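You operate a simulated robot arm through the tools that you are given. There is no shell and no other tool.

You are at the controls of a simulated robot arm. One attempt, no reset.

JOB
Show the job card's colour on the target board with lamp two.
Fine: switch the console on; yellow fader, dim and that colour full up; the other faders stay down.

The check looks at the end state, three seconds after you hand in, the way a careful person would. Anything else that was tipped, shoved, dropped, spilled or broken makes it a failure.

ROBOT AND FRAMES
A 7-joint arm with a two-finger parallel gripper, fixed in place. Base frame: the origin is at the foot of the arm, x ahead of it, y to its left, z up; the work surface is at about z = 0.84. Units: m, rad, N and s.
Its first joint turns from -2.897 to 2.897 rad. Payload 3.43 kg.
The TCP is the grasp point between the finger pads, 0.034 m short of the fingertips. In the tool frame z runs along the fingers and y along their closing line. Largest opening 0.128 m; finger width 0.024, thickness 0.012; the body of the gripper, 0.048 by 0.13 m, starts 0.096 m behind the TCP.
Orientation is told as [roll, pitch, yaw] about the base's x, y, z axes, in that order, counted from this pose: with the fingers straight down and closing along the base's y, the tool's x points along the base's -x, its y along +y and its z along -z.

CONTROLS
- The arm moves only by the tool move_arm. Its argument "increments" is a list of rows, each a list of 7 numbers: the turn, a rotation vector about the tool's x, y, z in rad, then the shift along the tool's x, y, z in m, then the gripper command, from -1 (shut) to 1 (fully open), values between in proportion. In form: [[rx, ry, rz, dx, dy, dz, claw], ...]. A call has 1 to 20 rows; each row is the pose to reach, as a shift and turn from the pose commanded when the call began, along the tool's axes at that moment. Each row takes 0.2 s and may step no farther than 0.05 m and 0.15 rad from the row before; otherwise, or with a gripper value out of range, the whole call is refused. Where a pose cannot be reached the arm comes as near as it can. A force on the tool above 40 N (or 10 N above the force at the start of the call, whichever is more), or a blocked arm, ends the call early, and 0.2 s more pass. The fingers move at their own pace (about 0.153 m/s each) and stop on an object; they squeeze with about 25 N. The grip force told is the motor's: it shows also when the fingers shut on nothing. Time passes only in rows, and 0.2 s behind the last, so rows that repeat a pose let the fingers close. It gives the time, the measured TCP pose, the force on the tool (base axes), the opening and the grip force at its end, in the units of the frame above (readings bear some noise), with the torque about the TCP (base axes, N m) and any sound that the robot's microphone picked up.
- Cameras (640 x 400 px; columns grow to the right, rows downward): "scene" is fixed at [0.214, -0.6544, 1.5495]; the picture's right is [0.57, -0.82, 0.00], its down [-0.57, -0.39, -0.73] and it looks along [0.60, 0.41, -0.69] (base axes); focal length 338 px, centre (320, 200). "wrist" rides on the gripper at [0.076, -0.011, -0.16] in the tool frame; the picture's right is [0.15, 0.99, 0.00], its down [-0.88, 0.13, -0.46] and it looks along [-0.45, 0.07, 0.89] (tool axes); focal length 234 px, centre (320, 200).
- grab_frame(camera): a new picture of that camera. No time passes.
- pixel_to_xyz(camera, pixels): for up to 12 pixels [column, row] of the newest picture of that camera ("zoom" is the newest enlarged one), the place [x, y, z] in the base frame of the surface seen there, good to about 0.003 m, but the place of the scene camera against the robot may be out by one fixed shift of up to 0.012 m in any direction. No time passes.
- inspect(camera, box): a new picture of the part [left, top, right, bottom] of that camera's present view, enlarged. No time passes.
- sign_off(): hands the job in; it is judged then, once.

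Open the gripper and draw the arm clear of the work before you hand the job in, unless the task says otherwise.

The tools are called after "Request:" as a command line: name --pt "numbers of a row" for each row, then --argument value for the rest, lists and objects as JSON in quotes. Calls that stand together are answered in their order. move_arm: Moves the arm, as the interface text tells. Its arguments: {"type":"object","properties":{"increments":{"type":"array"}},"required":["increments"]} The other tools are called the same way: grab_frame (camera) takes a picture; pixel_to_xyz (camera, pixels) gives the place of the surface under pixels of a picture; inspect (camera, box) takes an enlarged picture of a part of a camera's view; sign_off () hands the job in.

At the start:

```text
time: 0.0
ee_pos: [0.6134, 0.0302, 1.1401]
tcp_rot: [0.0, 0.002, -0.001]
ft_force: [-0.2, 0.1, -0.6]
ft_torque: [-0.01, 0.02, 0.04]
finger_gap: 0.1278
grasp_force: 0.1
```

scene: 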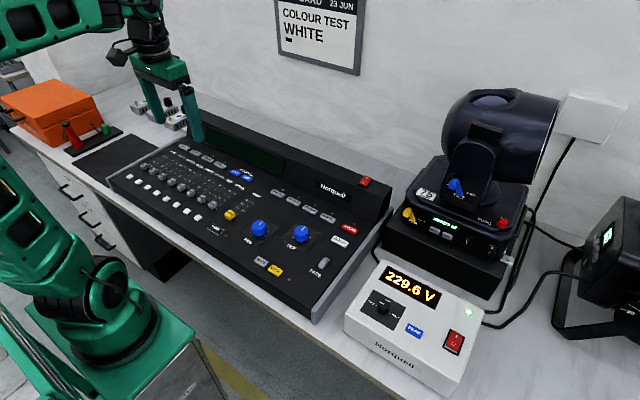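
wrist: 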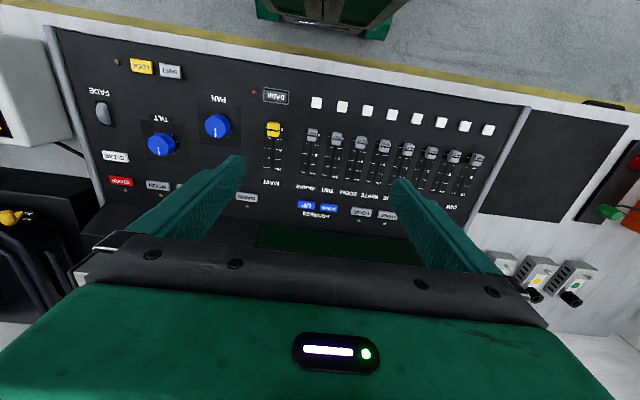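

The job card at about (320,30) reads "COLOUR TEST WHITE". I'll enlarge the card, the console and the lamp areas before moving.

Request:
inspect --camera "scene" --box '[270, 0, 370, 75]'

Request:
inspect --camera "scene" --box '[110, 120, 270, 250]'

Request:
inspect --camera "scene" --box '[220, 160, 390, 300]'

Request:
inspect --camera "scene" --box '[380, 80, 560, 280]'

Request:
inspect --camera "scene" --box '[340, 250, 500, 400]'

Request:
inspect --camera "wrist" --box '[240, 80, 520, 260]'

Request:
inspect --camera "wrist" --box '[60, 40, 300, 220]'

```text
5.33 times, centred on (320, 38) of scene
```

zoom: 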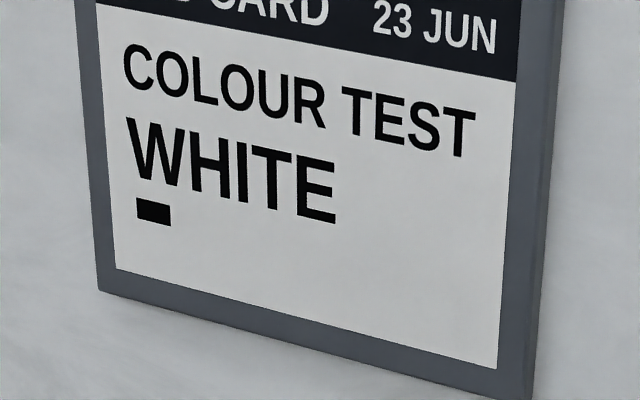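

```text
3.08 times, centred on (190, 185) of scene
```

zoom: 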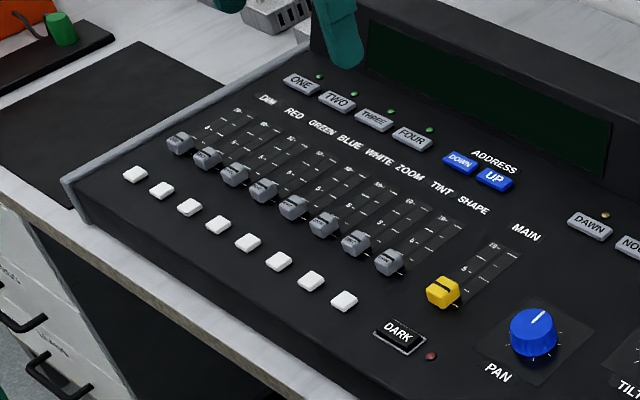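

```text
2.86 times, centred on (305, 230) of scene
```

zoom: 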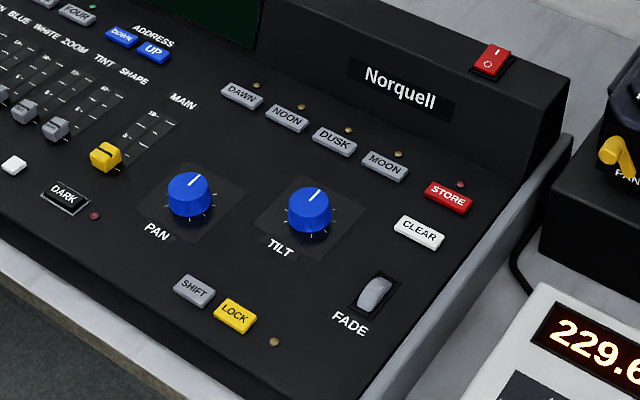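

```text
2.00 times, centred on (470, 180) of scene
```

zoom: 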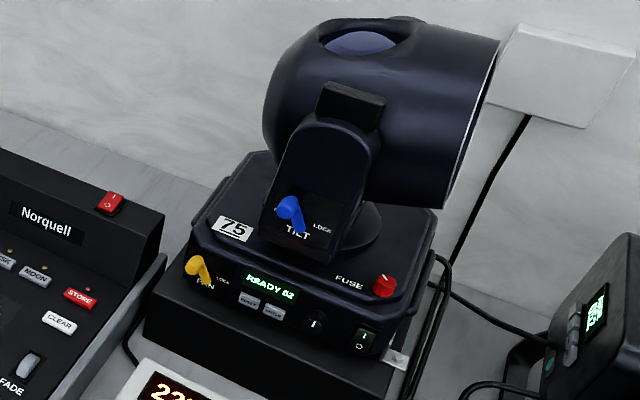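

```text
2.67 times, centred on (420, 325) of scene
```

zoom: 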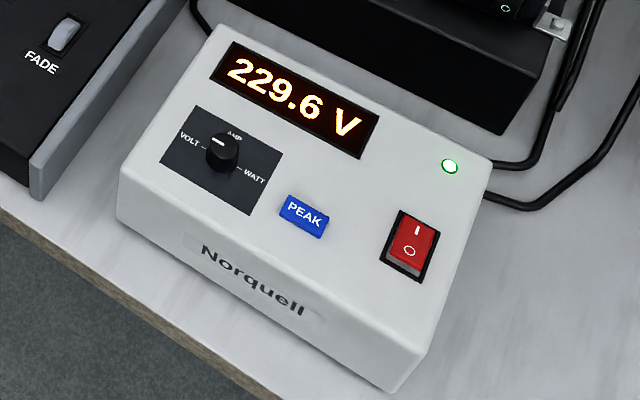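

```text
2.22 times, centred on (380, 170) of wrist
```

zoom: 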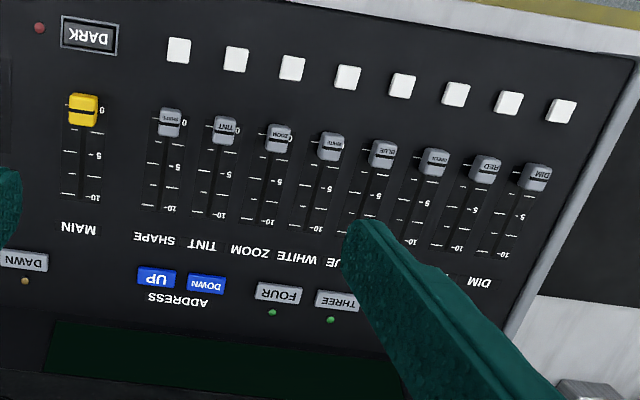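

```text
2.22 times, centred on (180, 130) of wrist
```

zoom: 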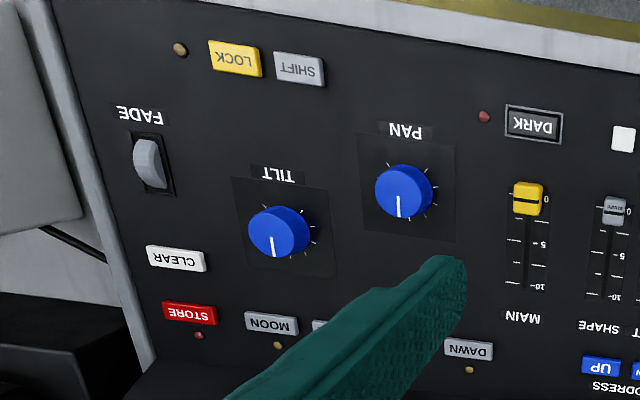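

The card says WHITE with a small black mark below it. Next I'll look at the fixture on the right edge (600,240), the lamp's display (447,222), the left side items, and the power switch at (365,181).

Request:
inspect --camera "scene" --box '[540, 180, 640, 350]'

Request:
inspect --camera "scene" --box '[390, 170, 520, 260]'

Request:
inspect --camera "scene" --box '[0, 60, 210, 190]'

Request:
inspect --camera "scene" --box '[340, 160, 390, 200]'

Request:
pixel_to_xyz --camera "scene" --pixels '[[365, 181], [320, 30], [500, 100], [460, 190], [595, 260], [375, 310], [230, 214], [300, 233], [340, 187], [225, 132]]'

Request:
pixel_to_xyz --camera "wrist" --pixels '[[274, 129], [312, 134], [387, 145], [408, 150], [480, 159], [216, 126], [388, 217], [362, 213], [318, 104], [488, 131]]'

```text
2.35 times, centred on (590, 265) of scene
```

zoom: 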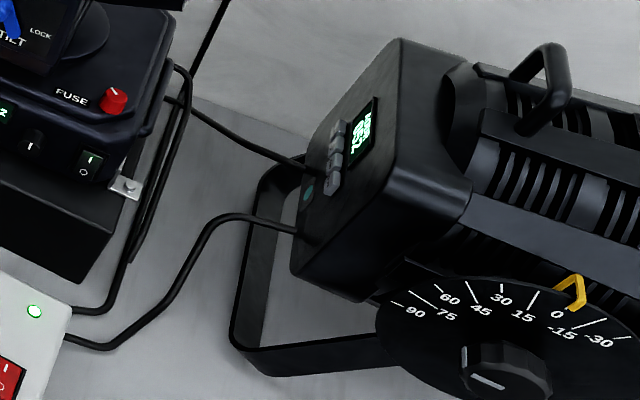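

```text
4.44 times, centred on (455, 215) of scene
```

zoom: 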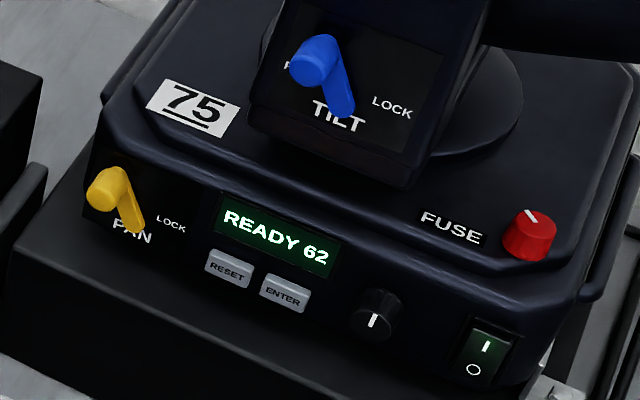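

```text
3.05 times, centred on (105, 125) of scene
```

zoom: 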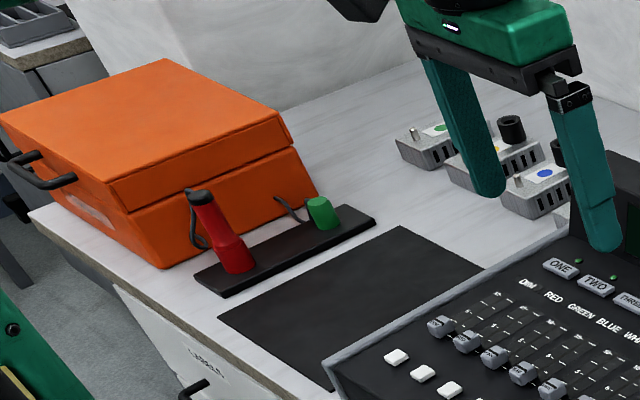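

```text
10.00 times, centred on (365, 180) of scene
```

zoom: 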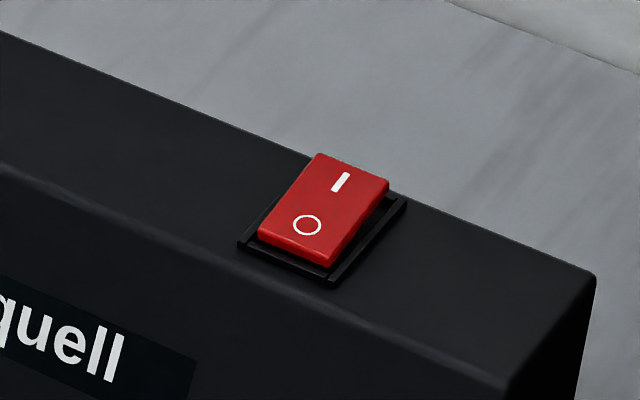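

```text
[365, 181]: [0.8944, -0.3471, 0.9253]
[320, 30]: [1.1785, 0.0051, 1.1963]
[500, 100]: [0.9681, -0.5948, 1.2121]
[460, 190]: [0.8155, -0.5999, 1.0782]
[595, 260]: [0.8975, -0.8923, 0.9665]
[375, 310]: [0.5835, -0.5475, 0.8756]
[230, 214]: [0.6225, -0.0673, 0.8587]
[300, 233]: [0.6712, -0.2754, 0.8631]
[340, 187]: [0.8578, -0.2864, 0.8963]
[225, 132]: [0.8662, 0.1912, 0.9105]
```

```text
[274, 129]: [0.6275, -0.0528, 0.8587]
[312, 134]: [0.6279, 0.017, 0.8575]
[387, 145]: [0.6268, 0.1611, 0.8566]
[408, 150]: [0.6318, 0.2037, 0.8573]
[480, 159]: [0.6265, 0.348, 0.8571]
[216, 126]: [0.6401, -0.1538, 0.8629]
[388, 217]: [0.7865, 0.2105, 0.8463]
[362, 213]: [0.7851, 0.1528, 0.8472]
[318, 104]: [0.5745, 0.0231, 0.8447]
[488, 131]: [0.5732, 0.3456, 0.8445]
```

Faders all sit at the low-x end (0), WHITE near (0.627, 0.16) and DIM near (0.627, 0.35), and the console's red rocker is at about (0.894, -0.347). The target board isn't in view yet, so I'll raise the arm and turn it to the right to look around with the wrist camera.

Request:
move_arm --pt "0 0 0.14 0 0 -0.02 1" --pt "0 0 0.28 0 0 -0.04 1" --pt "0 0 0.42 0 0 -0.06 1" --pt "0 0 0.56 0 0 -0.08 1" --pt "0 0 0.7 0 0 -0.1 1" --pt "0 0 0.84 0 0 -0.12 1" --pt "0 0 0.98 0 0 -0.12 1" --pt "0 0 1.12 0 0 -0.12 1" --pt "0 0 1.26 0 0 -0.12 1"

Request:
grab_frame --camera "wrist"

```text
time: 2.0
ee_pos: [0.5974, 0.0292, 1.2671]
tcp_rot: [0.011, -0.003, -1.261]
ft_force: [0.3, -0.9, 0.7]
ft_torque: [0.0, 0.0, 0.0]
finger_gap: 0.128
grasp_force: 0.1
```

```text
taken
```

wrist: 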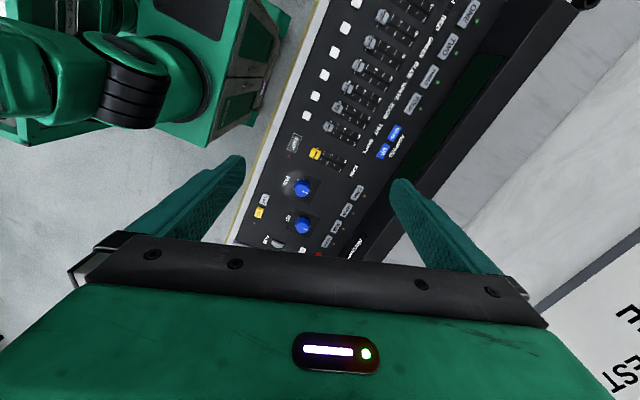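

The view is now along -y, with the gripper body blocking the far part. I'll tilt the tool up about its y axis to look toward the right-hand end of the room.

Request:
move_arm --pt "0 -0.14 0 0 0 0 1" --pt "0 -0.28 0 0 0 0 1" --pt "0 -0.42 0 0 0 0 1" --pt "0 -0.56 0 0 0 0 1" --pt "0 -0.7 0 0 0 0 1" --pt "0 -0.84 0 0 0 0 1" --pt "0 -0.98 0 0 0 0 1"

Request:
grab_frame --camera "wrist"

Request:
grab_frame --camera "scene"

```text
time: 3.3
ee_pos: [0.6039, -0.0324, 1.2596]
tcp_rot: [0.005, -0.557, -1.314]
ft_force: [1.6, 0.5, -0.5]
ft_torque: [-0.16, 0.17, -0.1]
finger_gap: 0.1283
grasp_force: 0.0
stopped in row 6: the arm was blocked; the commanded pose is now the measured one
```

```text
taken
```

wrist: 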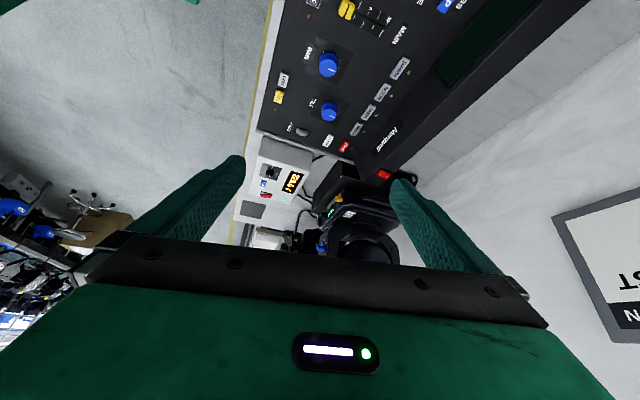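

```text
taken
```

scene: 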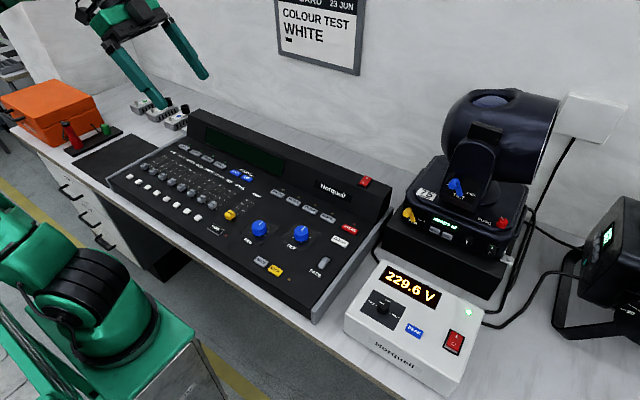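

The tilt stopped at about -0.56 rad; the lamps appear around (340,220) in the wrist view. I'll enlarge that area and the right fixture's display in the scene view.

Request:
inspect --camera "wrist" --box '[220, 120, 420, 260]'

Request:
inspect --camera "scene" --box '[575, 215, 640, 260]'

Request:
inspect --camera "scene" --box '[190, 140, 270, 190]'

Request:
inspect --camera "scene" --box '[120, 80, 200, 130]'

Request:
inspect --camera "wrist" --box '[0, 160, 140, 300]'

Request:
inspect --camera "scene" --box '[150, 135, 250, 205]'

```text
2.86 times, centred on (320, 190) of wrist
```

zoom: 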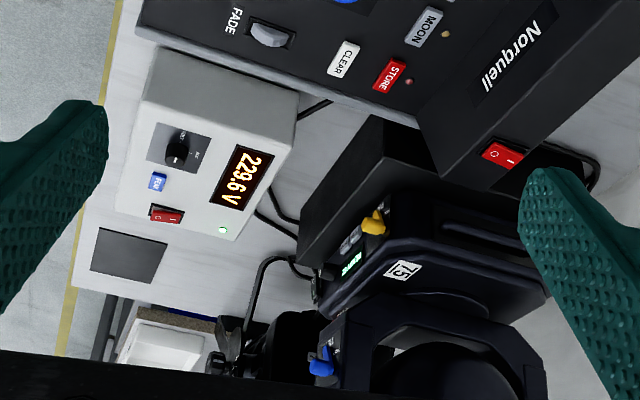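

```text
8.89 times, centred on (608, 238) of scene
```

zoom: 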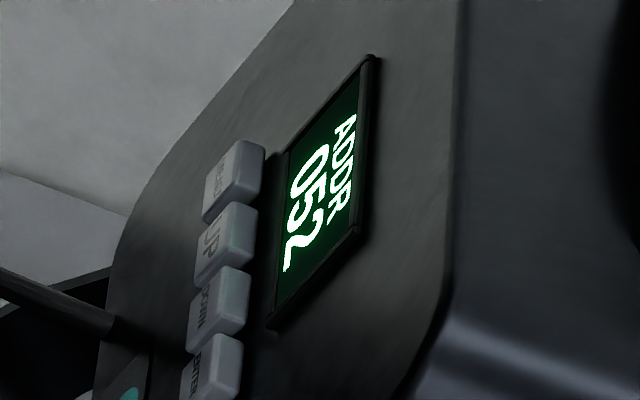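

```text
8.00 times, centred on (230, 165) of scene
```

zoom: 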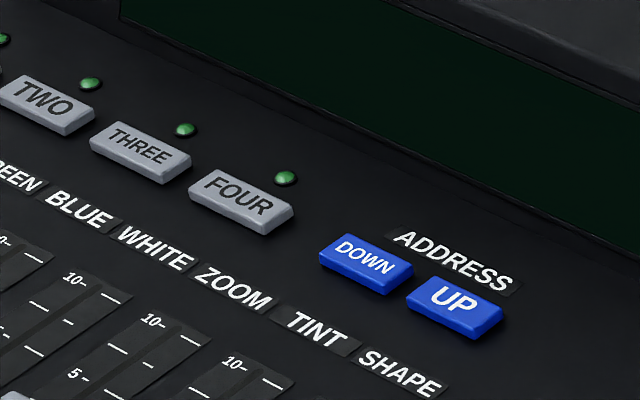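

```text
8.00 times, centred on (160, 105) of scene
```

zoom: 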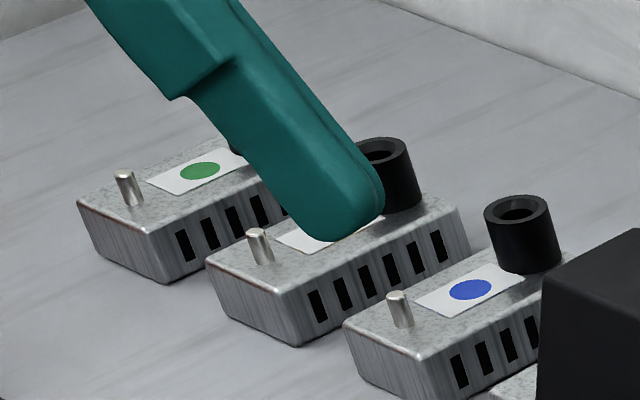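

```text
2.86 times, centred on (70, 230) of wrist
```

zoom: 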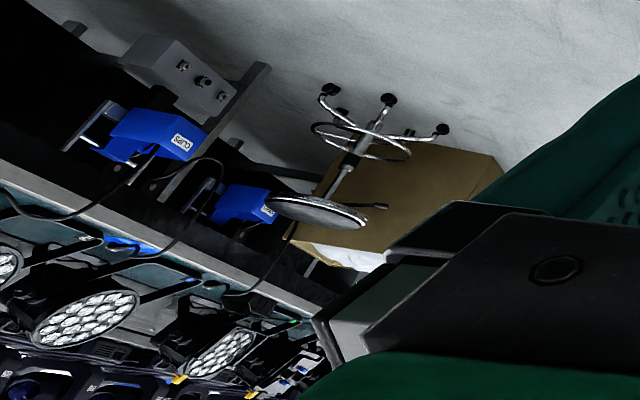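

```text
5.71 times, centred on (200, 170) of scene
```

zoom: 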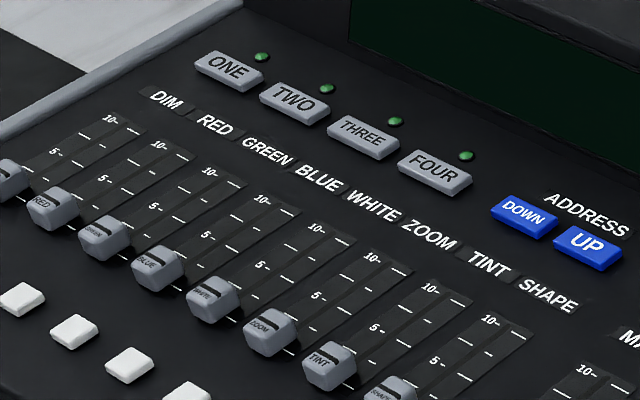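

The right-hand lamp's display shows "ADDR 052"; the console screen is still dark. I'll level the tool again, then go to the console's power rocker at about (0.894, -0.347).

Request:
move_arm --pt "0 0.14 0 0 0 0 1" --pt "0 0.28 0 0 0 0 0.5" --pt "0 0.42 0 0 0 0 0" --pt "0 0.557 0 0 0 0 -1" --pt "0 0.557 0 0 0 0 -1"

```text
time: 4.5
ee_pos: [0.6023, -0.021, 1.2605]
tcp_rot: [0.003, -0.008, -1.285]
ft_force: [0.0, 0.1, -0.2]
ft_torque: [-0.1, -0.03, 0.02]
finger_gap: 0.0
grasp_force: 25.4
```

Tool is level with the fingers shut. Now moving to above the rocker, turning yaw back to 0.

Request:
move_arm --pt "0 0 -0.1285 -0.0366 0.0151 0.018 -1" --pt "0 0 -0.257 -0.0733 0.0302 0.036 -1" --pt "0 0 -0.3855 -0.1099 0.0452 0.054 -1" --pt "0 0 -0.514 -0.1466 0.0603 0.072 -1" --pt "0 0 -0.6425 -0.1832 0.0754 0.09 -1" --pt "0 0 -0.771 -0.2198 0.0905 0.108 -1" --pt "0 0 -0.8995 -0.2565 0.1056 0.126 -1" --pt "0 0 -1.028 -0.2931 0.1206 0.144 -1" --pt "0 0 -1.1565 -0.3298 0.1357 0.162 -1" --pt "0 0 -1.285 -0.3664 0.1508 0.18 -1"

Request:
grab_frame --camera "wrist"

Request:
grab_frame --camera "scene"

```text
time: 6.7
ee_pos: [0.8497, -0.3335, 1.0839]
tcp_rot: [-0.006, -0.008, 0.001]
ft_force: [-0.2, 0.8, 0.5]
ft_torque: [-0.05, -0.06, -0.01]
finger_gap: 0.0
grasp_force: 25.4
```

```text
taken
```

wrist: 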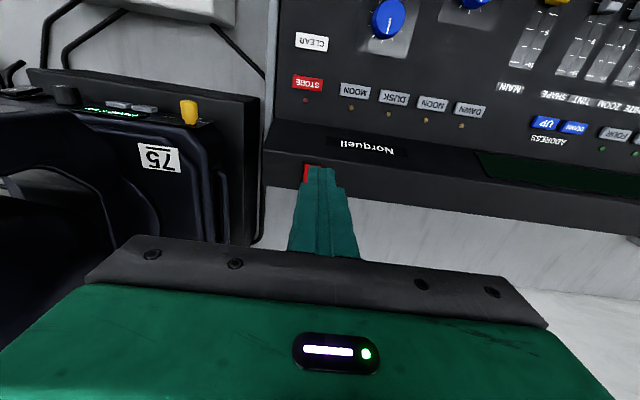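

```text
taken
```

scene: 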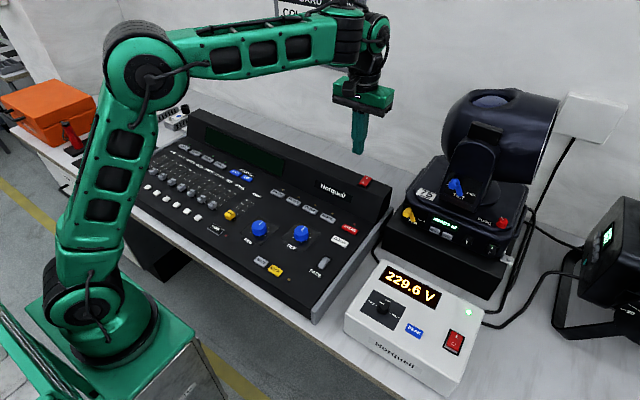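

The rocker's red edge shows at (306,173), mostly hidden behind the fingers. I'll shift +0.05 m in y to see all of it, and measure the lamp's near edge.

Request:
move_arm --pt "0 0 0 0 0.045 0 -1"

Request:
inspect --camera "wrist" --box '[220, 120, 380, 220]'

Request:
pixel_to_xyz --camera "scene" --pixels '[[445, 130], [450, 105], [410, 195], [385, 235], [365, 181]]'

```text
time: 7.1
ee_pos: [0.8504, -0.2866, 1.0829]
tcp_rot: [-0.007, -0.007, -0.001]
ft_force: [0.3, -0.7, 0.3]
ft_torque: [0.05, -0.01, 0.01]
finger_gap: 0.0002
grasp_force: 25.2
```

```text
4.00 times, centred on (300, 170) of wrist
```

zoom: 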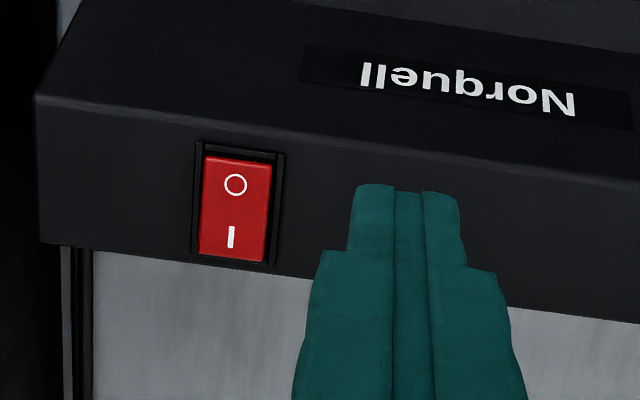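

```text
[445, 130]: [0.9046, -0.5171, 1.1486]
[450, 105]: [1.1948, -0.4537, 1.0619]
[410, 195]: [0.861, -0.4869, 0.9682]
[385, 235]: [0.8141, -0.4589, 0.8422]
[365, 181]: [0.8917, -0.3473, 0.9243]
```

Request:
pixel_to_xyz --camera "zoom" --pixels '[[232, 236], [236, 185], [232, 210], [205, 158], [198, 255], [270, 162], [262, 262], [300, 220], [400, 215]]'

```text
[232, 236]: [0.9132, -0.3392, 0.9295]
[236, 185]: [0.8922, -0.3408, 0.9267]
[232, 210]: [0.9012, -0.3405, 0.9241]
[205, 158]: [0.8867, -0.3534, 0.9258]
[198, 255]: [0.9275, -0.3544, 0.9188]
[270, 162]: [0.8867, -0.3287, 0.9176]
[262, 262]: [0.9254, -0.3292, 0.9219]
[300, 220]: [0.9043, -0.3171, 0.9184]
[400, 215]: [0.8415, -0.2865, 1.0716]
```

The rocker is centred at about (0.902, -0.341) with the "I" end at (0.913, -0.339), slightly raised, so it is off. I'll go over the I end and come down to just above it.

Request:
move_arm --pt "0 0 0 -0.03 -0.025 0.0 -1" --pt "0 0 0 -0.0676 -0.0544 0.0 -1" --pt "0 0 0 -0.0676 -0.0544 0.04 -1" --pt "0 0 0 -0.0676 -0.0544 0.08 -1" --pt "0 0 0 -0.0676 -0.0544 0.105 -1"

Request:
inspect --camera "wrist" --box '[240, 120, 400, 220]'

Request:
inspect --camera "scene" --box '[325, 140, 405, 200]'

```text
time: 8.3
ee_pos: [0.9179, -0.3432, 0.9791]
tcp_rot: [-0.007, -0.009, -0.001]
ft_force: [-0.2, 0.0, 0.7]
ft_torque: [0.02, 0.0, 0.01]
finger_gap: 0.0001
grasp_force: 25.1
```

```text
4.00 times, centred on (320, 170) of wrist
```

zoom: 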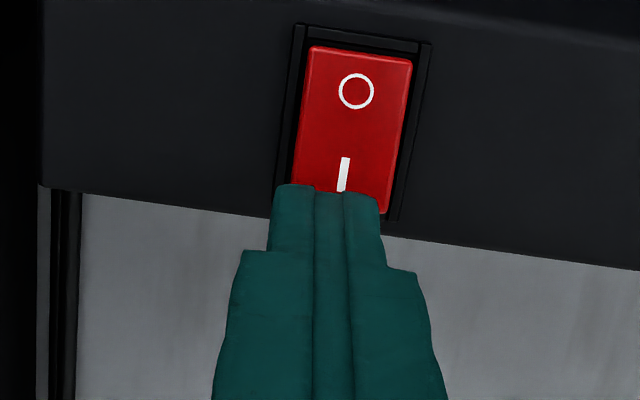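

```text
6.67 times, centred on (365, 170) of scene
```

zoom: 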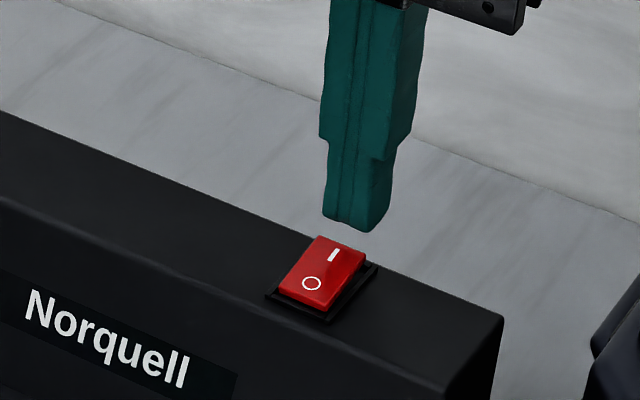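

The fingertips are right over the I end, about 15 mm above it. Pressing down in small steps.

Request:
move_arm --pt "0 0 0 0 0 0.008 -1" --pt "0 0 0 0 0 0.013 -1" --pt "0 0 0 0 0 0.017 -1" --pt "0 0 0 0 0 0.02 -1" --pt "0 0 0 0 0 0.023 -1"

Request:
grab_frame --camera "scene"

```text
time: 9.5
ee_pos: [0.9203, -0.343, 0.9611]
tcp_rot: [-0.01, -0.013, -0.001]
ft_force: [1.6, -0.8, 25.0]
ft_torque: [0.02, 0.23, 0.19]
finger_gap: 0.0002
grasp_force: 25.0
```

```text
taken
```

scene: 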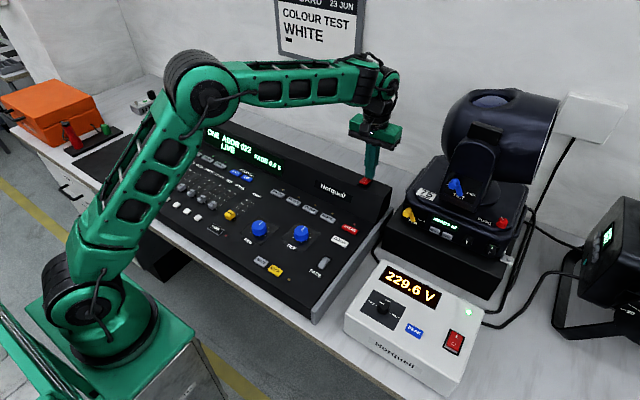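

The console's screen has come on ("ONE ADDR 032 LIVE"). I'll raise the arm and read the screen.

Request:
move_arm --pt "0 0 0 0 0 -0.03 -1" --pt "0 0 0 0 0 -0.07 -1" --pt "0 0 0 0 0 -0.11 -1"

Request:
inspect --camera "scene" --box '[185, 115, 305, 190]'

Request:
inspect --camera "scene" --box '[330, 160, 400, 205]'

Request:
grab_frame --camera "wrist"

```text
time: 10.3
ee_pos: [0.9203, -0.3436, 1.0657]
tcp_rot: [-0.007, -0.007, -0.002]
ft_force: [0.5, 0.2, -0.1]
ft_torque: [-0.01, 0.04, -0.04]
finger_gap: 0.0
grasp_force: 25.6
```

```text
5.33 times, centred on (245, 152) of scene
```

zoom: 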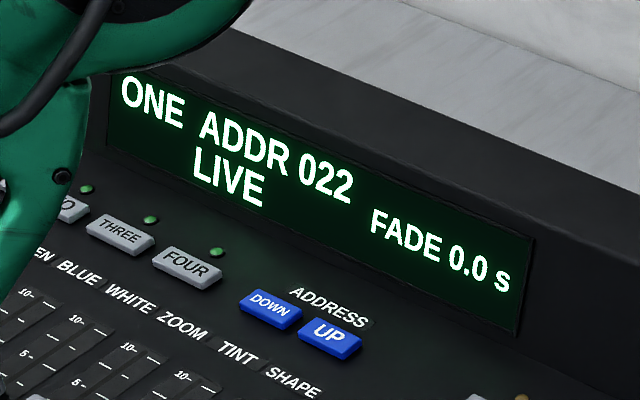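

```text
8.89 times, centred on (365, 182) of scene
```

zoom: 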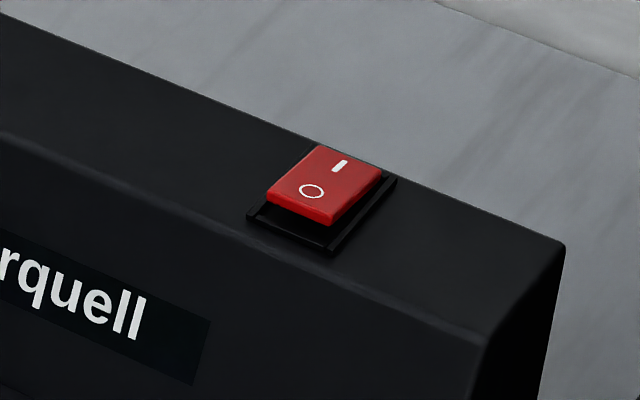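

```text
taken
```

wrist: 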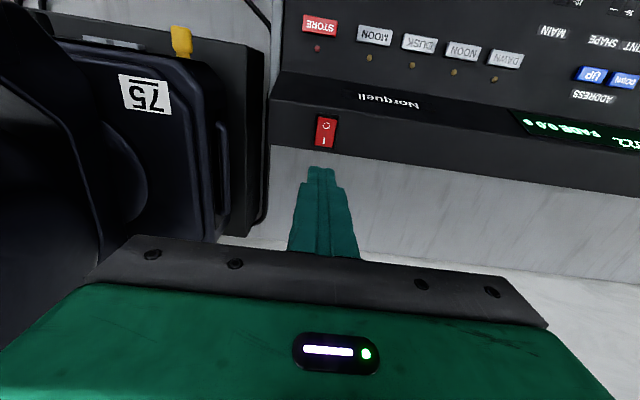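

The screen reads "ONE  ADDR 022  LIVE  FADE 0.0 s", and the rocker is down on I. Next I'll move over the lamp buttons to see TWO close up.

Request:
move_arm --pt "0 0 0 0.0121 0.0438 0 -1" --pt "0 0 0 0.0243 0.0876 0 -1" --pt "0 0 0 0.0364 0.1314 0 -1" --pt "0 0 0 0.0486 0.1751 0 -1" --pt "0 0 0 0.0607 0.2189 0 -1" --pt "0 0 0 0.0729 0.2627 0 -1" --pt "0 0 0 0.085 0.3065 0.005 -1" --pt "0 0 0 0.0971 0.3503 0.01 -1" --pt "0 0 0 0.1093 0.3941 0.015 -1" --pt "0 0 0 0.1214 0.4379 0.02 -1" --pt "0 0 0 0.1336 0.4816 0.025 -1" --pt "0 0 0 0.1457 0.5254 0.03 -1" --pt "0 0 0 0.1579 0.5692 0.035 -1" --pt "0 0 0 0.17 0.613 0.04 -1"

Request:
grab_frame --camera "wrist"

Request:
grab_frame --camera "scene"

```text
time: 13.3
ee_pos: [0.7472, 0.272, 1.023]
tcp_rot: [-0.008, -0.009, -0.001]
ft_force: [-0.7, -0.6, 0.6]
ft_torque: [0.05, 0.03, 0.0]
finger_gap: 0.0
grasp_force: 24.7
```

```text
taken
```

wrist: 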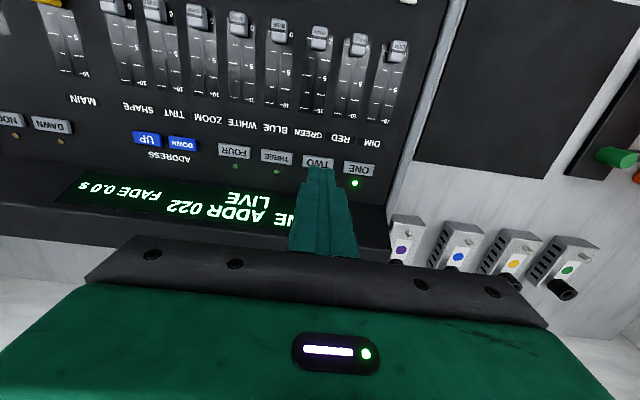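

```text
taken
```

scene: 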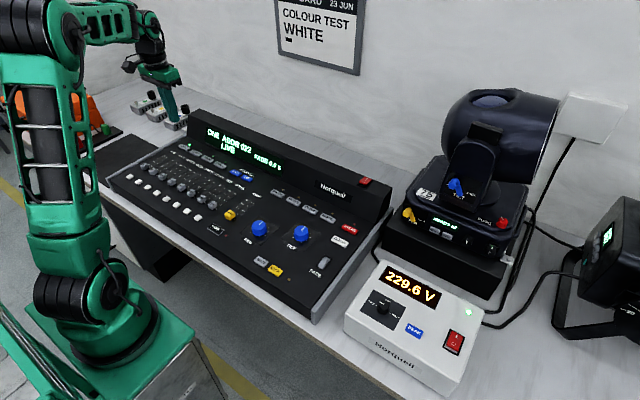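

The ONE LED is lit and the fingers hover near TWO at (318,162). I'll enlarge this view and measure the buttons and faders.

Request:
inspect --camera "wrist" --box '[120, 120, 400, 220]'

Request:
pixel_to_xyz --camera "wrist" --pixels '[[318, 161], [325, 160], [359, 169], [277, 156], [234, 150], [182, 144], [146, 139], [363, 41], [238, 17], [397, 46], [398, 60], [385, 117]]'

Request:
inspect --camera "wrist" --box '[200, 0, 420, 150]'

```text
2.29 times, centred on (260, 170) of wrist
```

zoom: 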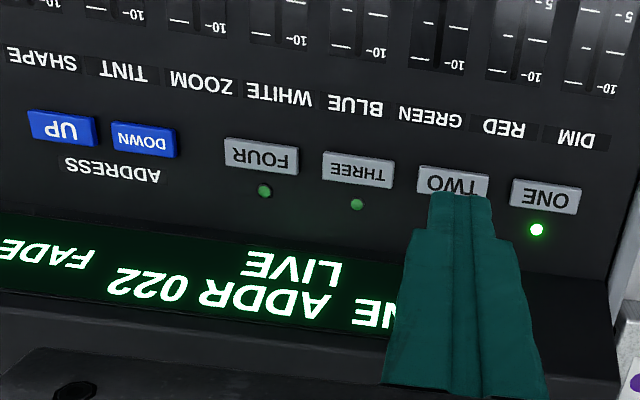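

```text
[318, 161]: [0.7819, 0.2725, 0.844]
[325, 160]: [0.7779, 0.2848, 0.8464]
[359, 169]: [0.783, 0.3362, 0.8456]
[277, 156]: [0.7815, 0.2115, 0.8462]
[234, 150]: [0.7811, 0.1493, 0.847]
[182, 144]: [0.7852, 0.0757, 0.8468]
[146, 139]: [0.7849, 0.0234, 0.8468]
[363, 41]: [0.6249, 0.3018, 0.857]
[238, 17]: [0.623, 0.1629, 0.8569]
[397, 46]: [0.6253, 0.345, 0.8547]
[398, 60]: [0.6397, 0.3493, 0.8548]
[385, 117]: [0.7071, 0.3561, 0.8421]
```

```text
2.67 times, centred on (310, 75) of wrist
```

zoom: 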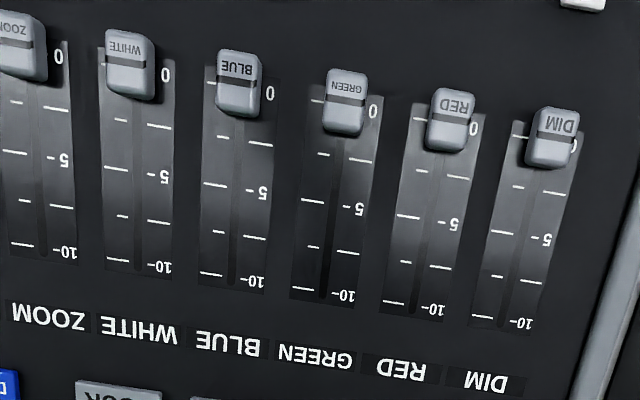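

TWO's centre is at about (0.782, 0.274, 0.8465). I'll position over it and come down close.

Request:
move_arm --pt "0 0 0 -0.035 0.002 0.04 -1" --pt "0 0 0 -0.035 0.002 0.08 -1" --pt "0 0 0 -0.035 0.002 0.115 -1" --pt "0 0 0 -0.035 0.002 0.13 -1"

Request:
inspect --camera "wrist" --box '[240, 110, 400, 210]'

Request:
inspect --camera "scene" --box '[160, 110, 260, 180]'

```text
refused: row 1 steps farther than a row can; nothing moved
```

```text
4.00 times, centred on (320, 160) of wrist
```

zoom: 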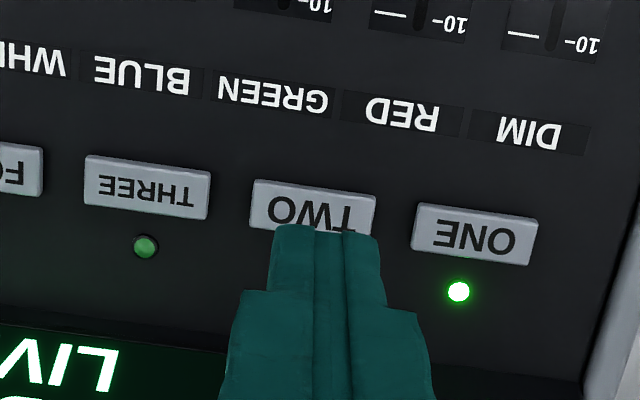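

```text
5.71 times, centred on (210, 145) of scene
```

zoom: 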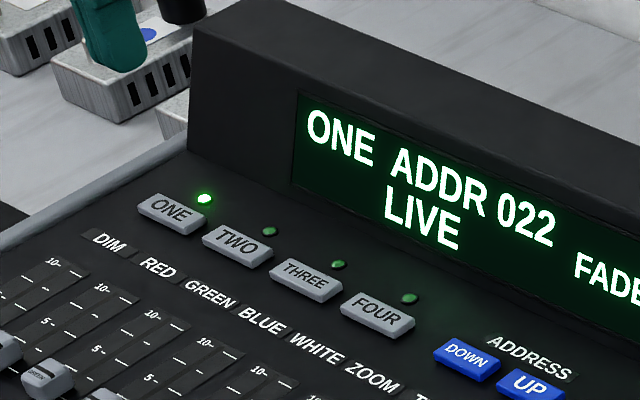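

The first row was slightly too long; resending with smaller steps.

Request:
move_arm --pt "0 0 0 -0.02 0.001 0.03 -1" --pt "0 0 0 -0.035 0.002 0.07 -1" --pt "0 0 0 -0.035 0.002 0.11 -1" --pt "0 0 0 -0.035 0.002 0.13 -1"

Request:
inspect --camera "wrist" --box '[240, 110, 400, 210]'

Request:
inspect --camera "scene" --box '[160, 110, 260, 180]'

```text
time: 14.3
ee_pos: [0.7815, 0.2715, 0.8887]
tcp_rot: [-0.006, -0.008, 0.002]
ft_force: [-0.5, -0.1, 1.0]
ft_torque: [0.01, 0.02, 0.0]
finger_gap: 0.0
grasp_force: 25.2
```

```text
4.00 times, centred on (320, 160) of wrist
```

zoom: 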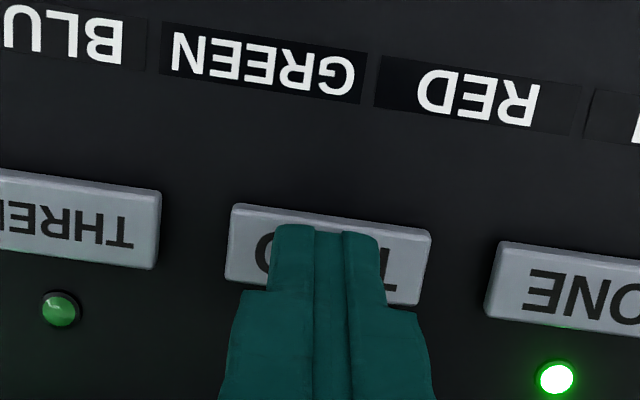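

```text
5.71 times, centred on (210, 145) of scene
```

zoom: 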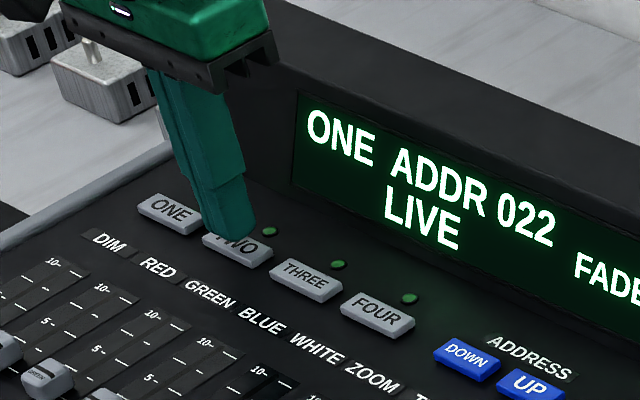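

The tip is centred over TWO, about 8 mm above. Pressing gently.

Request:
move_arm --pt "0 0 0 0 0 0.006 -1" --pt "0 0 0 0 0 0.009 -1" --pt "0 0 0 0 0 0.011 -1" --pt "0 0 0 0 0 0.013 -1"

Request:
inspect --camera "scene" --box '[160, 110, 310, 210]'

```text
time: 15.3
ee_pos: [0.7826, 0.2712, 0.8791]
tcp_rot: [-0.007, -0.008, 0.001]
ft_force: [-1.1, -1.0, 1.6]
ft_torque: [0.03, 0.09, -0.04]
finger_gap: 0.0
grasp_force: 24.8
heard: click
```

```text
4.00 times, centred on (235, 160) of scene
```

zoom: 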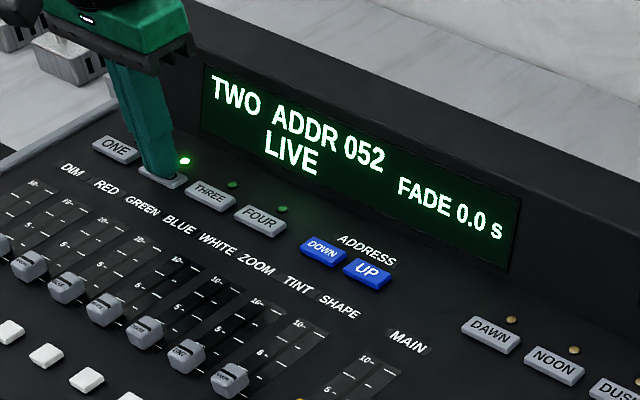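

Click heard: the screen now reads "TWO  ADDR 052  LIVE", matching the right-hand lamp's ADDR 052 display. I'll lift off and move over the DIM fader.

Request:
move_arm --pt "0 0 0 0 0 -0.03 -1" --pt "0 0 0 0 0 -0.07 -1" --pt "0 0 0 0.04 0.015 -0.09 -1" --pt "0 0 0 0.08 0.03 -0.09 -1" --pt "0 0 0 0.12 0.045 -0.09 -1" --pt "0 0 0 0.16 0.06 -0.09 -1" --pt "0 0 0 0.195 0.075 -0.09 -1" --pt "0 0 0 0.195 0.075 -0.09 -1"

Request:
grab_frame --camera "wrist"

Request:
grab_frame --camera "scene"

```text
time: 17.1
ee_pos: [0.5858, 0.3443, 0.9662]
tcp_rot: [-0.008, -0.008, 0.0]
ft_force: [-0.7, 0.1, -0.2]
ft_torque: [-0.02, -0.01, -0.02]
finger_gap: 0.0
grasp_force: 24.9
```

```text
taken
```

wrist: 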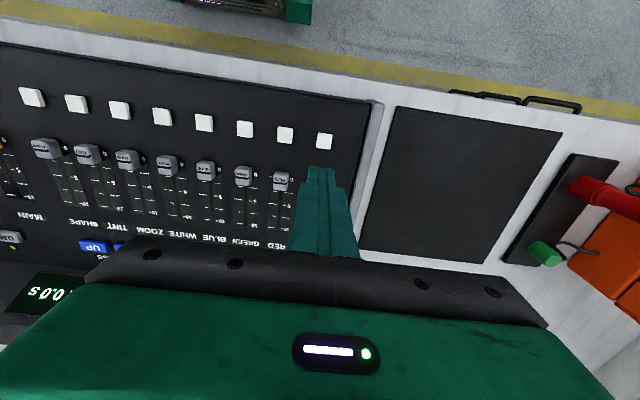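

```text
taken
```

scene: 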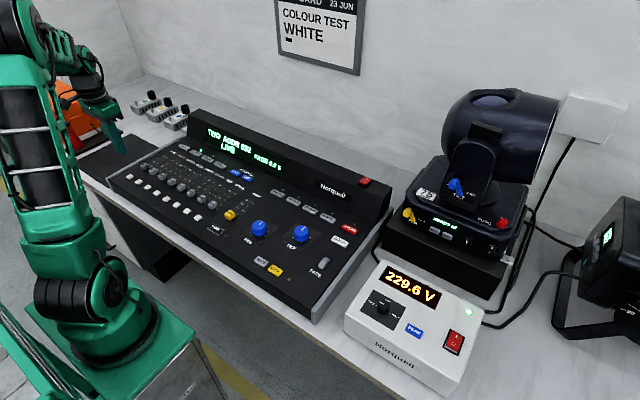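

TWO's LED stays lit. DIM's cap is hidden behind the fingers, so I'll measure its neighbours' caps, buttons and slots in close-up.

Request:
inspect --camera "wrist" --box '[220, 110, 380, 210]'

Request:
pixel_to_xyz --camera "zoom" --pixels '[[245, 265], [245, 285], [245, 312], [215, 285], [272, 285], [420, 122], [258, 100], [258, 70], [258, 130], [95, 250], [370, 270], [160, 310]]'

```text
4.00 times, centred on (300, 160) of wrist
```

zoom: 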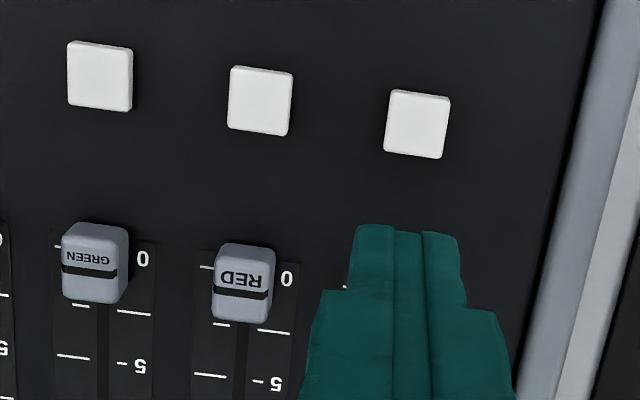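

```text
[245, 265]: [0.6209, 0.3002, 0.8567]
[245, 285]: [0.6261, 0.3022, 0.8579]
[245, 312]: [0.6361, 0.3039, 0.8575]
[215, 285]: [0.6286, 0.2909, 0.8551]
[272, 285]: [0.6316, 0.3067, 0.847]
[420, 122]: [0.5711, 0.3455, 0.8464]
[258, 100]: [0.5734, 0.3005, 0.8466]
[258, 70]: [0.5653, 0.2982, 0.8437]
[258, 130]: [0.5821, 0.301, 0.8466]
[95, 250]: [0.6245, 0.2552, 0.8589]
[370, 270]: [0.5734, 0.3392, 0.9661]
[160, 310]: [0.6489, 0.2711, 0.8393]
```

Caps span x≈0.617–0.640 with tops at z≈0.858, and the white buttons end at x≈0.583. I'll lower the shut fingers into the gap in front of the DIM cap at (0.600, 0.347).

Request:
move_arm --pt "0 0 0 -0.0142 0.003 0.03 -1" --pt "0 0 0 -0.0142 0.003 0.065 -1" --pt "0 0 0 -0.0142 0.003 0.078 -1" --pt "0 0 0 -0.0142 0.003 0.084 -1"

Request:
inspect --camera "wrist" --box '[240, 110, 400, 210]'

Request:
inspect --camera "scene" --box '[90, 110, 290, 235]'

```text
time: 18.1
ee_pos: [0.6023, 0.3492, 0.8823]
tcp_rot: [-0.007, -0.006, -0.001]
ft_force: [0.0, -0.6, 0.1]
ft_torque: [0.01, -0.01, -0.02]
finger_gap: 0.0
grasp_force: 24.9
```

```text
4.00 times, centred on (320, 160) of wrist
```

zoom: 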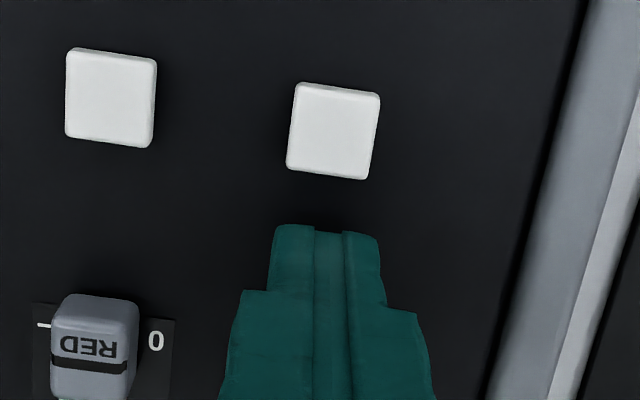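

```text
3.20 times, centred on (190, 172) of scene
```

zoom: 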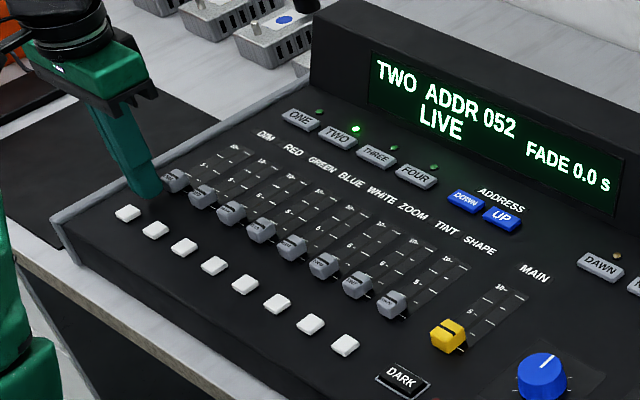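

The fingertips are down between the DIM cap and its white button, touching nothing. Pushing the DIM cap along +x.

Request:
move_arm --pt "0 0 0 -0.01 0 0 -1" --pt "0 0 0 -0.02 0 0 -1" --pt "0 0 0 -0.03 0 0 -1" --pt "0 0 0 -0.04 0 0 -1" --pt "0 0 0 -0.05 0 0 -1" --pt "0 0 0 -0.06 0 0 -1" --pt "0 0 0 -0.068 0 0 -1"

Request:
inspect --camera "wrist" --box '[220, 110, 380, 210]'

Request:
inspect --camera "scene" --box '[120, 110, 280, 210]'

```text
time: 19.7
ee_pos: [0.6716, 0.3519, 0.8833]
tcp_rot: [-0.008, -0.006, 0.001]
ft_force: [-0.1, -0.2, -0.4]
ft_torque: [0.04, 0.03, 0.03]
finger_gap: 0.0002
grasp_force: 24.9
```

```text
4.00 times, centred on (300, 160) of wrist
```

zoom: 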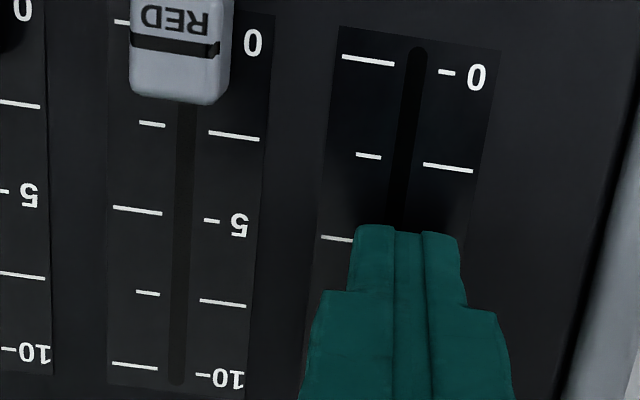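

```text
4.00 times, centred on (200, 160) of scene
```

zoom: 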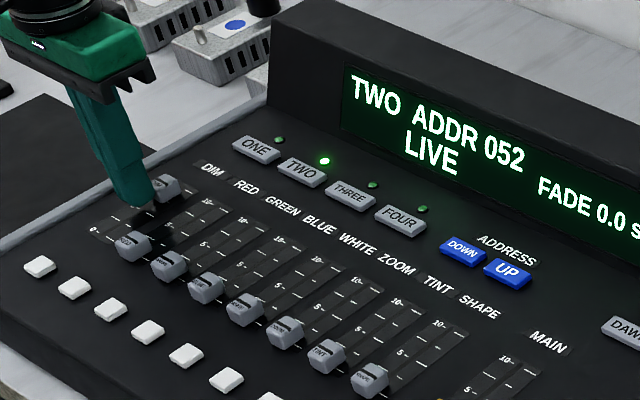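

The DIM cap has moved most of the way (near 8). Continuing in small steps until the end stop shows as force.

Request:
move_arm --pt "0 0 0 -0.004 -0.001 0 -1" --pt "0 0 0 -0.008 -0.001 0 -1" --pt "0 0 0 -0.012 -0.001 0 -1" --pt "0 0 0 -0.015 -0.001 0 -1" --pt "0 0 0 -0.018 -0.001 0 -1"

Request:
inspect --camera "scene" --box '[120, 110, 280, 210]'

```text
time: 20.9
ee_pos: [0.6897, 0.3485, 0.8833]
tcp_rot: [-0.009, -0.007, -0.002]
ft_force: [-7.5, -2.5, 0.6]
ft_torque: [-0.08, 0.19, -0.05]
finger_gap: 0.0
grasp_force: 24.7
```

```text
4.00 times, centred on (200, 160) of scene
```

zoom: 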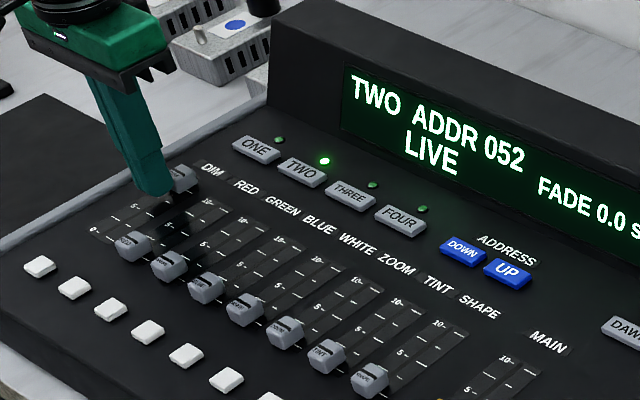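

Force has risen to -7.5 N in x, so the cap is at or near the stop. One more small push to confirm.

Request:
move_arm --pt "0 0 0 -0.002 0 0 -1" --pt "0 0 0 -0.004 0 0 -1"

```text
time: 21.5
ee_pos: [0.6926, 0.348, 0.8837]
tcp_rot: [-0.01, -0.005, 0.003]
ft_force: [-18.6, -5.6, 2.1]
ft_torque: [-0.3, 0.51, -0.07]
finger_gap: 0.0
grasp_force: 25.5
```

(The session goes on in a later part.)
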